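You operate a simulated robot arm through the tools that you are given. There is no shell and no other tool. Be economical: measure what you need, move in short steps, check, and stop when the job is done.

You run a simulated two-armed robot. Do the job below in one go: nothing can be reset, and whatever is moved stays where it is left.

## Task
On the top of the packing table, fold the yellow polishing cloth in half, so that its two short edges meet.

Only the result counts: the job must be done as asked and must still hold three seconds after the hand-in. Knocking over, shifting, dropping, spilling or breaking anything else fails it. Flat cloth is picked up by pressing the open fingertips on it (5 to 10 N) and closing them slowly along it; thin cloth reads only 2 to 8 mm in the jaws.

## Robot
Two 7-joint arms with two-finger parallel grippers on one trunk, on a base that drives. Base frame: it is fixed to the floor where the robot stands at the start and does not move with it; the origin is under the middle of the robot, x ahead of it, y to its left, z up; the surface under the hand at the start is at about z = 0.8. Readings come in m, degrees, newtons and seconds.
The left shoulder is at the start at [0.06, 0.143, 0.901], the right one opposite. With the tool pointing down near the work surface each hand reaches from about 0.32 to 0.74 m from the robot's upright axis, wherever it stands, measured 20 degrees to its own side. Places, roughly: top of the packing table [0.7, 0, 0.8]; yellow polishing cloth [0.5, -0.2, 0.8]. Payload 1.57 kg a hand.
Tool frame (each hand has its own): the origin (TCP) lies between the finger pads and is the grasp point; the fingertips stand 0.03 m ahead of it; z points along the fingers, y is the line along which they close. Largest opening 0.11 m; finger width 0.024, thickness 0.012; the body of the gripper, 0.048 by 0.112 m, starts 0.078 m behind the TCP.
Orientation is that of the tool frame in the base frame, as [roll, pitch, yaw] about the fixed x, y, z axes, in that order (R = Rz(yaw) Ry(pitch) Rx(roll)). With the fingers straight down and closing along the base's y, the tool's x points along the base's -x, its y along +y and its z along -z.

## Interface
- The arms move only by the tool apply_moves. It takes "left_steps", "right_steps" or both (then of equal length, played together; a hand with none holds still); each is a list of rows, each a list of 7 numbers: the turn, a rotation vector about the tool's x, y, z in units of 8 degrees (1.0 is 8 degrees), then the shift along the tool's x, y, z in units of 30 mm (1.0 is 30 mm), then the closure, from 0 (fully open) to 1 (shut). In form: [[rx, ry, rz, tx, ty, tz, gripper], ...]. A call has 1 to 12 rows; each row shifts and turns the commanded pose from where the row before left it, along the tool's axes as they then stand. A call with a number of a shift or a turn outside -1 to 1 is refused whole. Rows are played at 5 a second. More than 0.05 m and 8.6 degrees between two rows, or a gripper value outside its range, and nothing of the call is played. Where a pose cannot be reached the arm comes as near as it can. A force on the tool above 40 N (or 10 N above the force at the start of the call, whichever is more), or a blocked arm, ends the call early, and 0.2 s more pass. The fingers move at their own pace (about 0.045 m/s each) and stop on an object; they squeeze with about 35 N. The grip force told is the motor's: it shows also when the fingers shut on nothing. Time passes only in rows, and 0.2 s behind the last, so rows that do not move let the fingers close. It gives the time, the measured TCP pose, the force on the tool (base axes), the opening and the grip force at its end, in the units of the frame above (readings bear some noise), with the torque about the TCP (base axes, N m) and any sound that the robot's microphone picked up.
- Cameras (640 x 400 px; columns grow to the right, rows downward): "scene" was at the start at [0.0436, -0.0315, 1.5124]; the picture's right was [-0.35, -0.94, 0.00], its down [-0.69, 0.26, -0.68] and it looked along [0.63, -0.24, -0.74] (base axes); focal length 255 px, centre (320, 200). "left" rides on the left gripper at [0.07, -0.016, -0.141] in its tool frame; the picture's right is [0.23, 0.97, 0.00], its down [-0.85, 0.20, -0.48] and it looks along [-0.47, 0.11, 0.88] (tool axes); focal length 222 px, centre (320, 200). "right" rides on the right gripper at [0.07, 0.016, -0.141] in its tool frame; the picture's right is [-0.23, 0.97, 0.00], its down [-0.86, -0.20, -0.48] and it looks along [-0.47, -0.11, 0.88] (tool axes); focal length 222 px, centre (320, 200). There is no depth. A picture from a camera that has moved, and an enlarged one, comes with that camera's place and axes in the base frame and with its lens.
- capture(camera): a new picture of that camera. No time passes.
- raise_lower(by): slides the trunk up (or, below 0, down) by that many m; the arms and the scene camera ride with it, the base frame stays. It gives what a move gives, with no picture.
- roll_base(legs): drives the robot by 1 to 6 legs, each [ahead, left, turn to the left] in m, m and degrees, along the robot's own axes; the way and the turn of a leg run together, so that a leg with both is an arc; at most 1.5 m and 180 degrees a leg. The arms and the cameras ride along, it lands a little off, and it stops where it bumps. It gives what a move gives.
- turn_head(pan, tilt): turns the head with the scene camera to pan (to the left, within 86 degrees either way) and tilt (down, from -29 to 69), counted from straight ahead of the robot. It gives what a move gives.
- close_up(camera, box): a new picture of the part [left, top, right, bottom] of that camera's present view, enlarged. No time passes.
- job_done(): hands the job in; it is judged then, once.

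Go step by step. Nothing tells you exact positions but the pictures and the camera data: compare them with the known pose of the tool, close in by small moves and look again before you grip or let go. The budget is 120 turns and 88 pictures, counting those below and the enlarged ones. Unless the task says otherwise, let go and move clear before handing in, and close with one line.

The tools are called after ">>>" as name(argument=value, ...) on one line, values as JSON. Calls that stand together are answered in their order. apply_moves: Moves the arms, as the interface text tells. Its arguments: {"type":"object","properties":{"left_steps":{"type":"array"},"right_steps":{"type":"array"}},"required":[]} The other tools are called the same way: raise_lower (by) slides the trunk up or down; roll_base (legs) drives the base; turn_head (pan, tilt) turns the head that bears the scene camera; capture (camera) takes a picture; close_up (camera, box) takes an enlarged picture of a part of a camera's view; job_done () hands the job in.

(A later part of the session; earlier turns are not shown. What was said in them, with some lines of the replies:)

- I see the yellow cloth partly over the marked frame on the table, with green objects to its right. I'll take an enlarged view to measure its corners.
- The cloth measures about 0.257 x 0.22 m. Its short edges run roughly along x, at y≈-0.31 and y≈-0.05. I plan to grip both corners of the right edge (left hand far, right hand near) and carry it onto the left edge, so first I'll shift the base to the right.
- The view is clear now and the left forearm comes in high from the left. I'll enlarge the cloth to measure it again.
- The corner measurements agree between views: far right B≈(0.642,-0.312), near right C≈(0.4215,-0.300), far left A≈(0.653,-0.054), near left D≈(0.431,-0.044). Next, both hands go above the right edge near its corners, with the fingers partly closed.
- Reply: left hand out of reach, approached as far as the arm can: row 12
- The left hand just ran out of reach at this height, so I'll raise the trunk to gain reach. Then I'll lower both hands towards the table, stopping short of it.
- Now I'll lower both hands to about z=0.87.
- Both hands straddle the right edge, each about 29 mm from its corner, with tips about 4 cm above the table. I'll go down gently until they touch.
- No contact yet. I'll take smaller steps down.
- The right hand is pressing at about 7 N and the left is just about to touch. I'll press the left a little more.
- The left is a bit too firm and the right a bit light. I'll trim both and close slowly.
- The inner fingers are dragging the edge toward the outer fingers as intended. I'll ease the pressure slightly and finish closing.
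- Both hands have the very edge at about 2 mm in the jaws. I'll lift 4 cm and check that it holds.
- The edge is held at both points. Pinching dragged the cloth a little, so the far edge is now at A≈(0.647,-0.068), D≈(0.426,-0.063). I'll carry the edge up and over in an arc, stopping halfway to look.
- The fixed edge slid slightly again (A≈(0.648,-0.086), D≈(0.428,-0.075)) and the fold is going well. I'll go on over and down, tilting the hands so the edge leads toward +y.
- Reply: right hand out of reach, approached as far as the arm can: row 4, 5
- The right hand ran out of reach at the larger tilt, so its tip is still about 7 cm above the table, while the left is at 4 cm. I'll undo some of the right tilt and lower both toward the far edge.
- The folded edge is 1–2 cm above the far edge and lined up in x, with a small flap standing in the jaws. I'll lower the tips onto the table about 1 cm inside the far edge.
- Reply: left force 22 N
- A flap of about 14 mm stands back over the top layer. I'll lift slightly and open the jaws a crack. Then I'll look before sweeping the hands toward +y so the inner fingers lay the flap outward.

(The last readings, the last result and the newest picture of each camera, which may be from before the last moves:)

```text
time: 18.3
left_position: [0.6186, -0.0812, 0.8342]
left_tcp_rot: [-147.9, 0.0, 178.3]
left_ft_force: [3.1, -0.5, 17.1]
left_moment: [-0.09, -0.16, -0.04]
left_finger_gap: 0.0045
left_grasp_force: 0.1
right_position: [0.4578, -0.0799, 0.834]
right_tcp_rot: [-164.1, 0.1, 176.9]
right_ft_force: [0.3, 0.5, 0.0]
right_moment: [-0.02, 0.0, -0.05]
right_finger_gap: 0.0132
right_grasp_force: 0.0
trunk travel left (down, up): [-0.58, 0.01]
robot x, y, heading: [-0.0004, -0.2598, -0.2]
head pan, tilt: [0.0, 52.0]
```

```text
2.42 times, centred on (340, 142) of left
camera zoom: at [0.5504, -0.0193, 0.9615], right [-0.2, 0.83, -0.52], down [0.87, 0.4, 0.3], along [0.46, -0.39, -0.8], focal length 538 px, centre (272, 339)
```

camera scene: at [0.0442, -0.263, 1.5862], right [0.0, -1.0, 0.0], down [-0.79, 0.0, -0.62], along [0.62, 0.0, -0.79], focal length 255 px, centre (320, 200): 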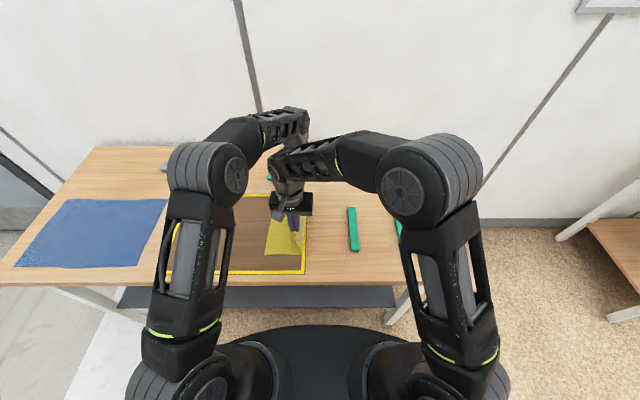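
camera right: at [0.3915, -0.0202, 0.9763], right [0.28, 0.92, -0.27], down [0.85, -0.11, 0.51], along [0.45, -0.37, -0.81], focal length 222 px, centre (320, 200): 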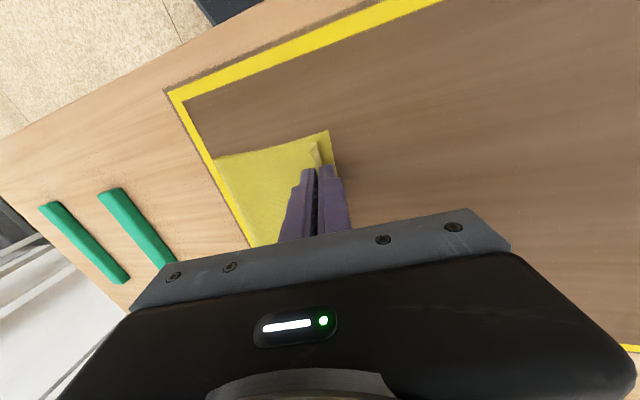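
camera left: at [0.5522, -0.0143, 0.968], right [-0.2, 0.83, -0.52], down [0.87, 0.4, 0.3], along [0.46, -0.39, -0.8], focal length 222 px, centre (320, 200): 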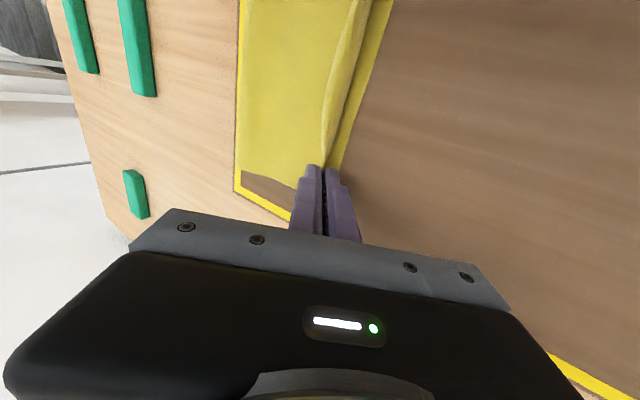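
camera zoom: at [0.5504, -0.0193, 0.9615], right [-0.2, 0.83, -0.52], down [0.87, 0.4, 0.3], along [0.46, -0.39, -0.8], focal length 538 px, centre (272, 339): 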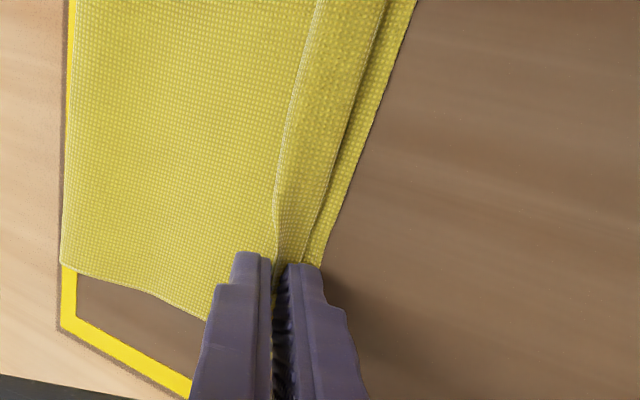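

The right flap is free. The left fingers are jammed on the table, so I'll lift that hand a few millimetres and open it, then sweep both toward +y.

>>> apply_moves(left_steps=[[0, 0, 0, 0, -0.088, -0.14, 0.88], [0, 0, 0, 0, 0, 0, 0.88], [0, 0, 0, 0, 0.152, -0.1, 0.88], [0, 0, 0, 0, 0.152, -0.1, 0.88], [0, 0, 0, 0, 0.152, -0.1, 0.88], [0, 0, 0, 0, 0.152, -0.1, 0.88]], right_steps=[[0, 0, 0, 0, -0.02, -0.06, 0.88], [0, 0, 0, 0, 0, 0, 0.88], [0, 0, 0, 0, 0.183, -0.06, 0.88], [0, 0, 0, 0, 0.183, -0.06, 0.88], [0, 0, 0, 0, 0.183, -0.06, 0.88], [0, 0, 0, 0, 0.183, -0.06, 0.88]])

>>> close_up(camera="right", box=[200, 100, 400, 225])

>>> close_up(camera="left", box=[240, 60, 440, 225])

```text
time: 19.7
left_position: [0.6202, -0.0586, 0.8376]
left_tcp_rot: [-148.0, 0.0, 178.4]
left_ft_force: [-0.2, -0.3, 0.6]
left_moment: [-0.03, -0.01, 0.02]
left_finger_gap: 0.0132
left_grasp_force: 0.1
right_position: [0.4592, -0.0563, 0.8372]
right_tcp_rot: [-163.9, -0.1, 176.9]
right_ft_force: [0.2, -0.1, 0.7]
right_moment: [-0.02, 0.01, -0.03]
right_finger_gap: 0.013
right_grasp_force: 0.0
trunk travel left (down, up): [-0.58, 0.01]
robot x, y, heading: [0.0011, -0.2629, -0.3]
head pan, tilt: [0.0, 52.0]
```

```text
3.20 times, centred on (300, 162) of right
camera zoom: at [0.3926, 0.002, 0.9682], right [0.28, 0.92, -0.27], down [0.85, -0.11, 0.51], along [0.45, -0.37, -0.81], focal length 711 px, centre (384, 320)
```

zoom: 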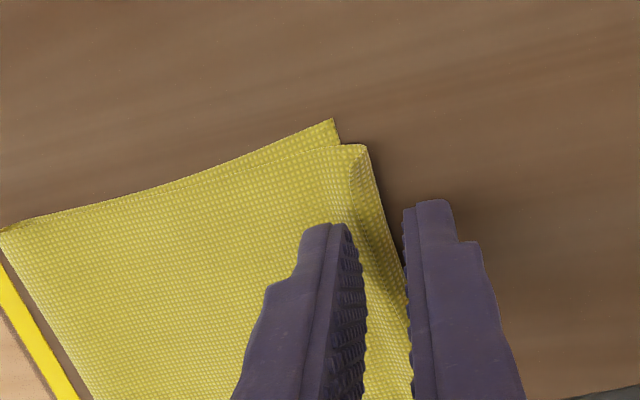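

```text
2.42 times, centred on (340, 142) of left
camera zoom: at [0.5526, 0.0043, 0.9653], right [-0.2, 0.83, -0.52], down [0.87, 0.4, 0.3], along [0.45, -0.39, -0.8], focal length 538 px, centre (272, 339)
```

zoom: 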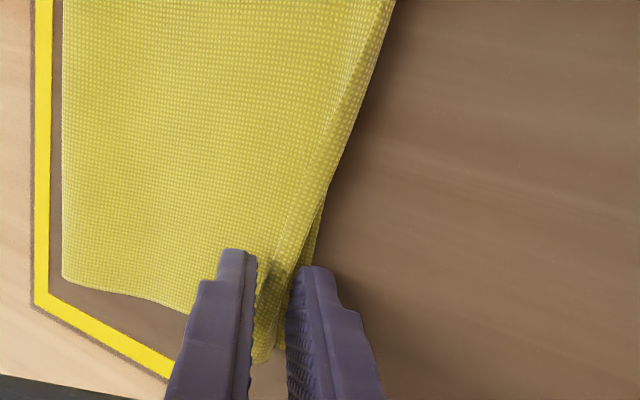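

The sweep laid the flap over. I'll withdraw both hands along their axes and look at the result.

>>> apply_moves(left_steps=[[0, 0, 0, 0, 0, -0.5, 0.85], [0, 0, 0, 0, 0, -1, 0.85], [0, 0, 0, 0, 0, -1, 0.85], [0, 0, 0, 0, 0, -1, 0.85]], right_steps=[[0, 0, 0, 0, 0, -0.5, 0.85], [0, 0, 0, 0, 0, -1, 0.85], [0, 0, 0, 0, 0, -1, 0.85], [0, 0, 0, 0, 0, -1, 0.85]])

>>> capture(camera="right")

>>> capture(camera="left")

>>> capture(camera="scene")

```text
time: 20.7
left_position: [0.621, -0.003, 0.9261]
left_tcp_rot: [-148.0, 0.0, 178.4]
left_ft_force: [1.1, 0.4, -0.3]
left_moment: [0.0, 0.01, 0.0]
left_finger_gap: 0.0165
left_grasp_force: 0.0
right_position: [0.4607, -0.0462, 0.8707]
right_tcp_rot: [-164.0, 0.2, 177.0]
right_ft_force: [-1.0, 0.7, 0.3]
right_moment: [0.03, 0.03, -0.02]
right_finger_gap: 0.0162
right_grasp_force: 0.1
right hand out of reach, approached as far as the arm can: row 2, 3, 4
trunk travel left (down, up): [-0.58, 0.01]
robot x, y, heading: [-0.0001, -0.2634, -0.1]
head pan, tilt: [0.0, 52.0]
```

```text
49 pictures are left
camera right: at [0.3938, 0.0116, 1.0022], right [0.28, 0.92, -0.27], down [0.85, -0.11, 0.52], along [0.45, -0.37, -0.81], focal length 222 px, centre (320, 200)
```

right: 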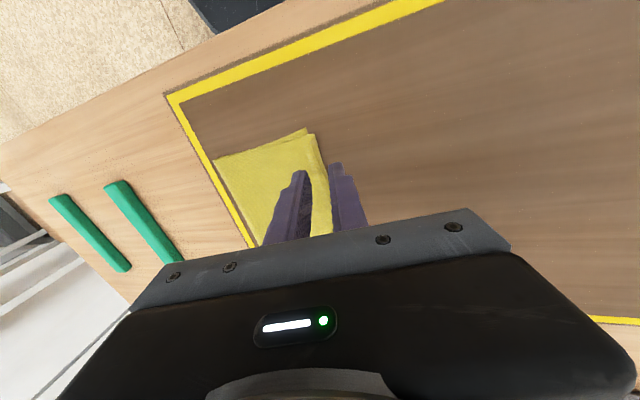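

```text
48 pictures are left
camera left: at [0.5536, 0.0603, 1.0553], right [-0.2, 0.83, -0.52], down [0.87, 0.4, 0.3], along [0.46, -0.39, -0.8], focal length 222 px, centre (320, 200)
```

left: 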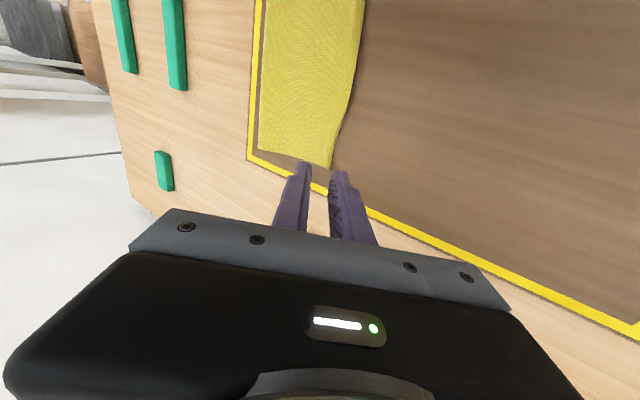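

```text
47 pictures are left
camera scene: at [0.0437, -0.2639, 1.5862], right [0.0, -1.0, 0.0], down [-0.79, 0.0, -0.62], along [0.62, 0.0, -0.79], focal length 255 px, centre (320, 200)
```

scene: 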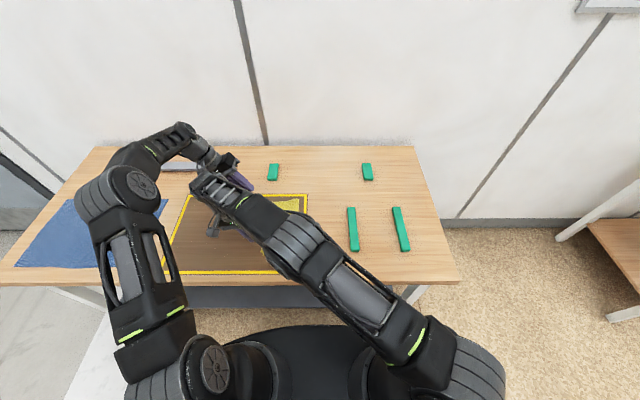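

I'll raise the right hand and swing it off to the right so the folded cloth is in view. The left hand moves off as well.

>>> apply_moves(right_steps=[[-1, 0, 0, 0, -0.276, -0.96, 0.85], [-1, 0, 0, 0, -0.14, -0.98, 0.85], [0, 0, 0, 0, 0, -1, 0.85], [0, 0, 0, 0, -1, -0.5, 0.85], [0, 0, 0, 0, -1, 0, 0.85], [0, 0, 0, 0, -1, 0, 0.85], [0, 0, 0, 0, -1, 0, 0.85], [0, 0, 0, 0, -1, 0, 0.85], [0, 0, 0, 0, -1, 0, 0.85], [0, 0, 0, 0, -1, 0, 0.85], [0, 0, 0, 0, -1, 0, 0.85], [0, 0, 0, 0, -1, 0, 0.85]], left_steps=[[0, 0, 0, 0, 0.3, -0.5, 0.85], [0, 0, 0, 0, 0.3, -0.5, 0.85], [0, 0, 0, 0, 0.3, -0.5, 0.85], [0, 0, 0, 0, 0, 0, 0.85], [0, 0, 0, 0, 0, 0, 0.85], [0, 0, 0, 0, 0, 0, 0.85], [0, 0, 0, 0, 0, 0, 0.85], [0, 0, 0, 0, 0, 0, 0.85], [0, 0, 0, 0, 0, 0, 0.85], [0, 0, 0, 0, 0, 0, 0.85], [0, 0, 0, 0, 0, 0, 0.85], [0, 0, 0, 0, 0, 0, 0.85]])

>>> capture(camera="scene")

>>> close_up(camera="scene", box=[220, 175, 348, 255])

```text
time: 23.3
left_position: [0.624, 0.0431, 0.9505]
left_tcp_rot: [-148.0, 0.1, 178.4]
left_ft_force: [-1.0, 0.7, 1.1]
left_moment: [-0.01, -0.04, 0.01]
left_finger_gap: 0.0165
left_grasp_force: 0.1
right_position: [0.4465, -0.3132, 0.9744]
right_tcp_rot: [179.9, 0.1, 177.0]
right_ft_force: [0.0, -0.4, -0.2]
right_moment: [0.02, 0.01, 0.01]
right_finger_gap: 0.0166
right_grasp_force: 0.1
trunk travel left (down, up): [-0.58, 0.01]
robot x, y, heading: [0.0021, -0.2608, -0.1]
head pan, tilt: [0.0, 52.0]
```

```text
46 pictures are left
camera scene: at [0.0439, -0.2647, 1.5862], right [0.0, -1.0, 0.0], down [-0.79, 0.0, -0.62], along [0.62, 0.0, -0.79], focal length 255 px, centre (320, 200)
```

scene: 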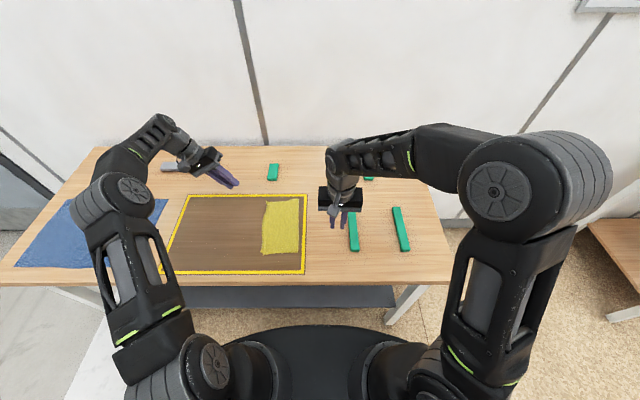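

```text
5.00 times, centred on (284, 215) of scene
camera zoom: at [0.0439, -0.2647, 1.5862], right [0.0, -1.0, 0.0], down [-0.79, 0.0, -0.62], along [0.62, 0.0, -0.79], focal length 1273 px, centre (500, 125)
```

zoom: 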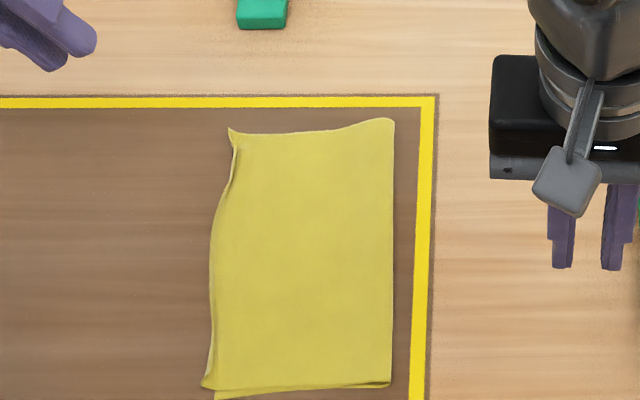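

The fold looks good. I'll check the meeting edges more closely.

>>> close_up(camera="scene", box=[250, 195, 298, 225])

>>> close_up(camera="scene", box=[250, 230, 298, 260])

>>> capture(camera="left")

```text
13.33 times, centred on (274, 210) of scene
camera zoom: at [0.0439, -0.2647, 1.5862], right [0.0, -1.0, 0.0], down [-0.79, 0.0, -0.62], along [0.62, 0.0, -0.79], focal length 3395 px, centre (933, 67)
```

zoom: 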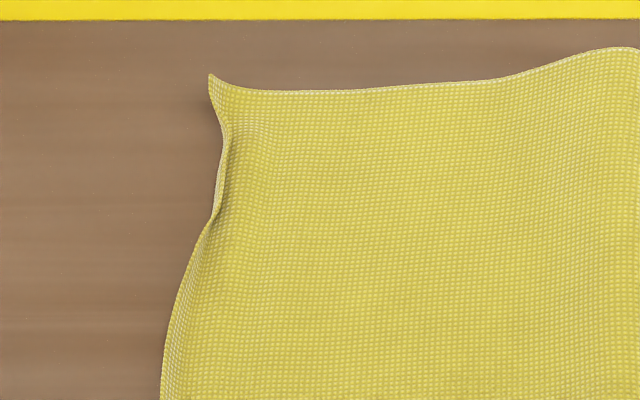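

```text
13.33 times, centred on (274, 245) of scene
camera zoom: at [0.0439, -0.2647, 1.5862], right [0.0, -1.0, 0.0], down [-0.79, 0.0, -0.62], along [0.62, 0.0, -0.79], focal length 3395 px, centre (933, -400)
```

zoom: 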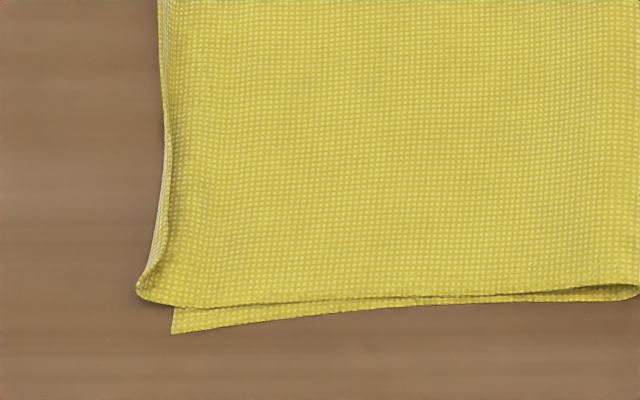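

```text
42 pictures are left
camera left: at [0.5558, 0.1065, 1.079], right [-0.2, 0.83, -0.52], down [0.87, 0.4, 0.3], along [0.46, -0.39, -0.8], focal length 222 px, centre (320, 200)
```

left: 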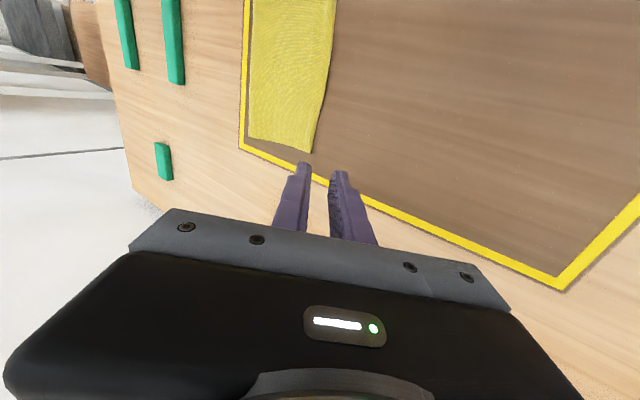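

>>> close_up(camera="left", box=[230, 60, 360, 165])

>>> close_up(camera="left", box=[230, 0, 390, 80])

```text
3.81 times, centred on (295, 112) of left
camera zoom: at [0.5558, 0.1065, 1.079], right [-0.2, 0.83, -0.52], down [0.87, 0.4, 0.3], along [0.46, -0.39, -0.8], focal length 846 px, centre (415, 533)
```

zoom: 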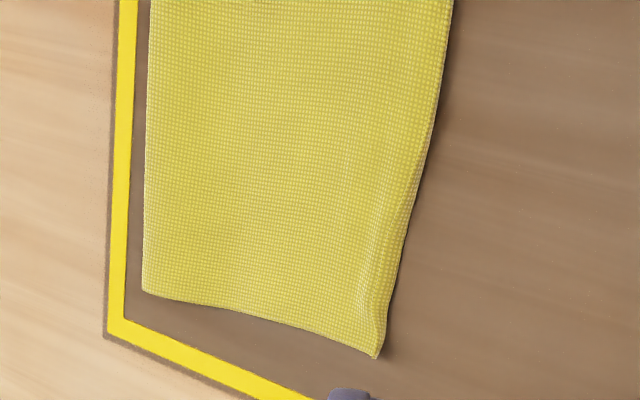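

```text
4.00 times, centred on (310, 40) of left
camera zoom: at [0.5558, 0.1065, 1.079], right [-0.2, 0.83, -0.52], down [0.87, 0.4, 0.3], along [0.46, -0.39, -0.8], focal length 888 px, centre (360, 840)
```

zoom: 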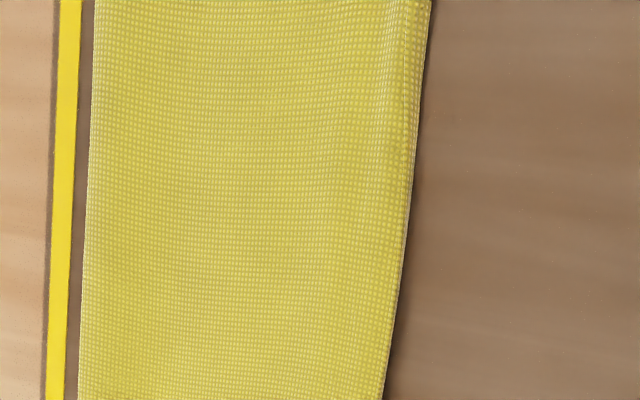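

From above the crease sits at mid-length and the hems look within about a centimetre. To see the lower edge, I'll put the left camera low on the +y side.

>>> apply_moves(left_steps=[[0, 0, 0, 0.55, 0.74, -0.07, 0.85], [0, 0, 0, 0.55, 0.74, -0.07, 0.85], [0, 0, 0, 0.55, 0.74, -0.07, 0.85], [0, 0, 0, 0.55, 0.74, -0.07, 0.85], [0, 0, 0, 0.55, 0.74, -0.07, 0.85], [0, 0, 0, 0.55, 0.74, -0.07, 0.85], [1, 0, 0, 0, 0, 0, 0.85], [1, 0, 0, 0, 0, 0, 0.85], [1, 0, 0, 0, 0, 0, 0.85]])

>>> capture(camera="left")

```text
time: 25.3
left_position: [0.5277, 0.1668, 0.8899]
left_tcp_rot: [-148.0, 0.0, 178.4]
left_ft_force: [0.9, 0.0, 0.8]
left_moment: [0.02, 0.01, 0.02]
left_finger_gap: 0.0167
left_grasp_force: 0.1
left hand out of reach, approached as far as the arm can: row 7, 8, 9
right_position: [0.446, -0.3135, 0.9742]
right_tcp_rot: [-180.0, 0.0, 177.0]
right_ft_force: [0.1, -0.4, -0.1]
right_moment: [0.02, -0.02, -0.02]
right_finger_gap: 0.0165
right_grasp_force: 0.0
trunk travel left (down, up): [-0.58, 0.01]
robot x, y, heading: [0.0023, -0.2562, -0.3]
head pan, tilt: [0.0, 52.0]
```

```text
39 pictures are left
camera left: at [0.4601, 0.23, 1.0184], right [-0.2, 0.83, -0.52], down [0.87, 0.4, 0.3], along [0.46, -0.39, -0.8], focal length 222 px, centre (320, 200)
```

left: 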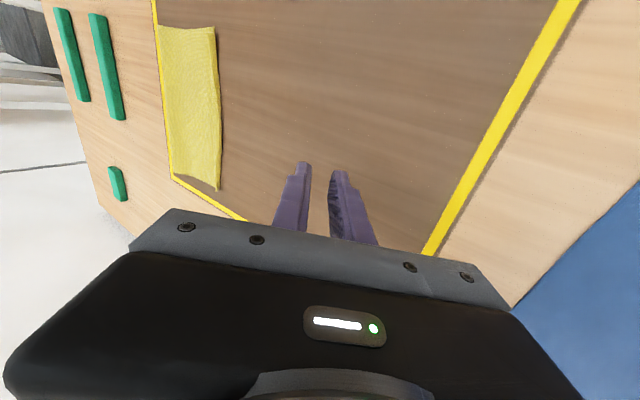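

>>> close_up(camera="left", box=[140, 10, 268, 90])

>>> close_up(camera="left", box=[150, 110, 278, 200])

```text
5.00 times, centred on (204, 50) of left
camera zoom: at [0.4601, 0.23, 1.0184], right [-0.2, 0.83, -0.52], down [0.87, 0.4, 0.3], along [0.46, -0.39, -0.8], focal length 1111 px, centre (900, 950)
```

zoom: 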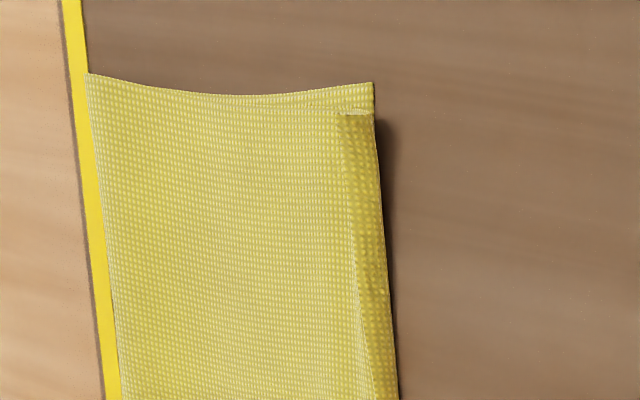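

```text
4.44 times, centred on (214, 155) of left
camera zoom: at [0.4601, 0.23, 1.0184], right [-0.2, 0.83, -0.52], down [0.87, 0.4, 0.3], along [0.46, -0.39, -0.8], focal length 987 px, centre (791, 400)
```

zoom: 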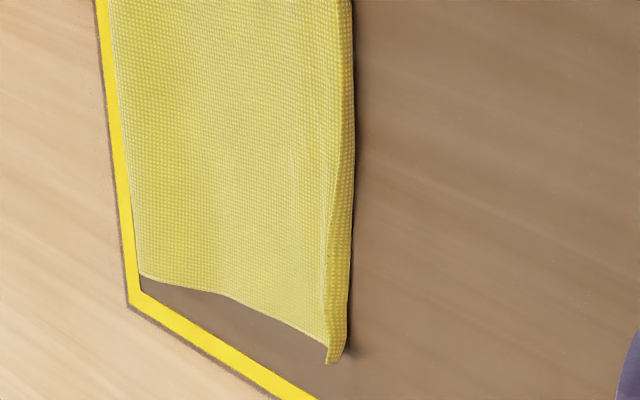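

The cloth is folded: the crease is at mid-length, and the two short edges lie within about 1–1.5 cm of each other at both ends, with the upper hem curling up slightly. Nothing else has moved and both hands are clear, so I'm handing in.

>>> job_done()

```text
The job is handed in.
```

The yellow polishing cloth is folded in half on the packing table, its short edges meeting to about 1–1.5 cm by my estimate; the lower far corner is hidden from view, and the upper hem stands up about 1 cm.
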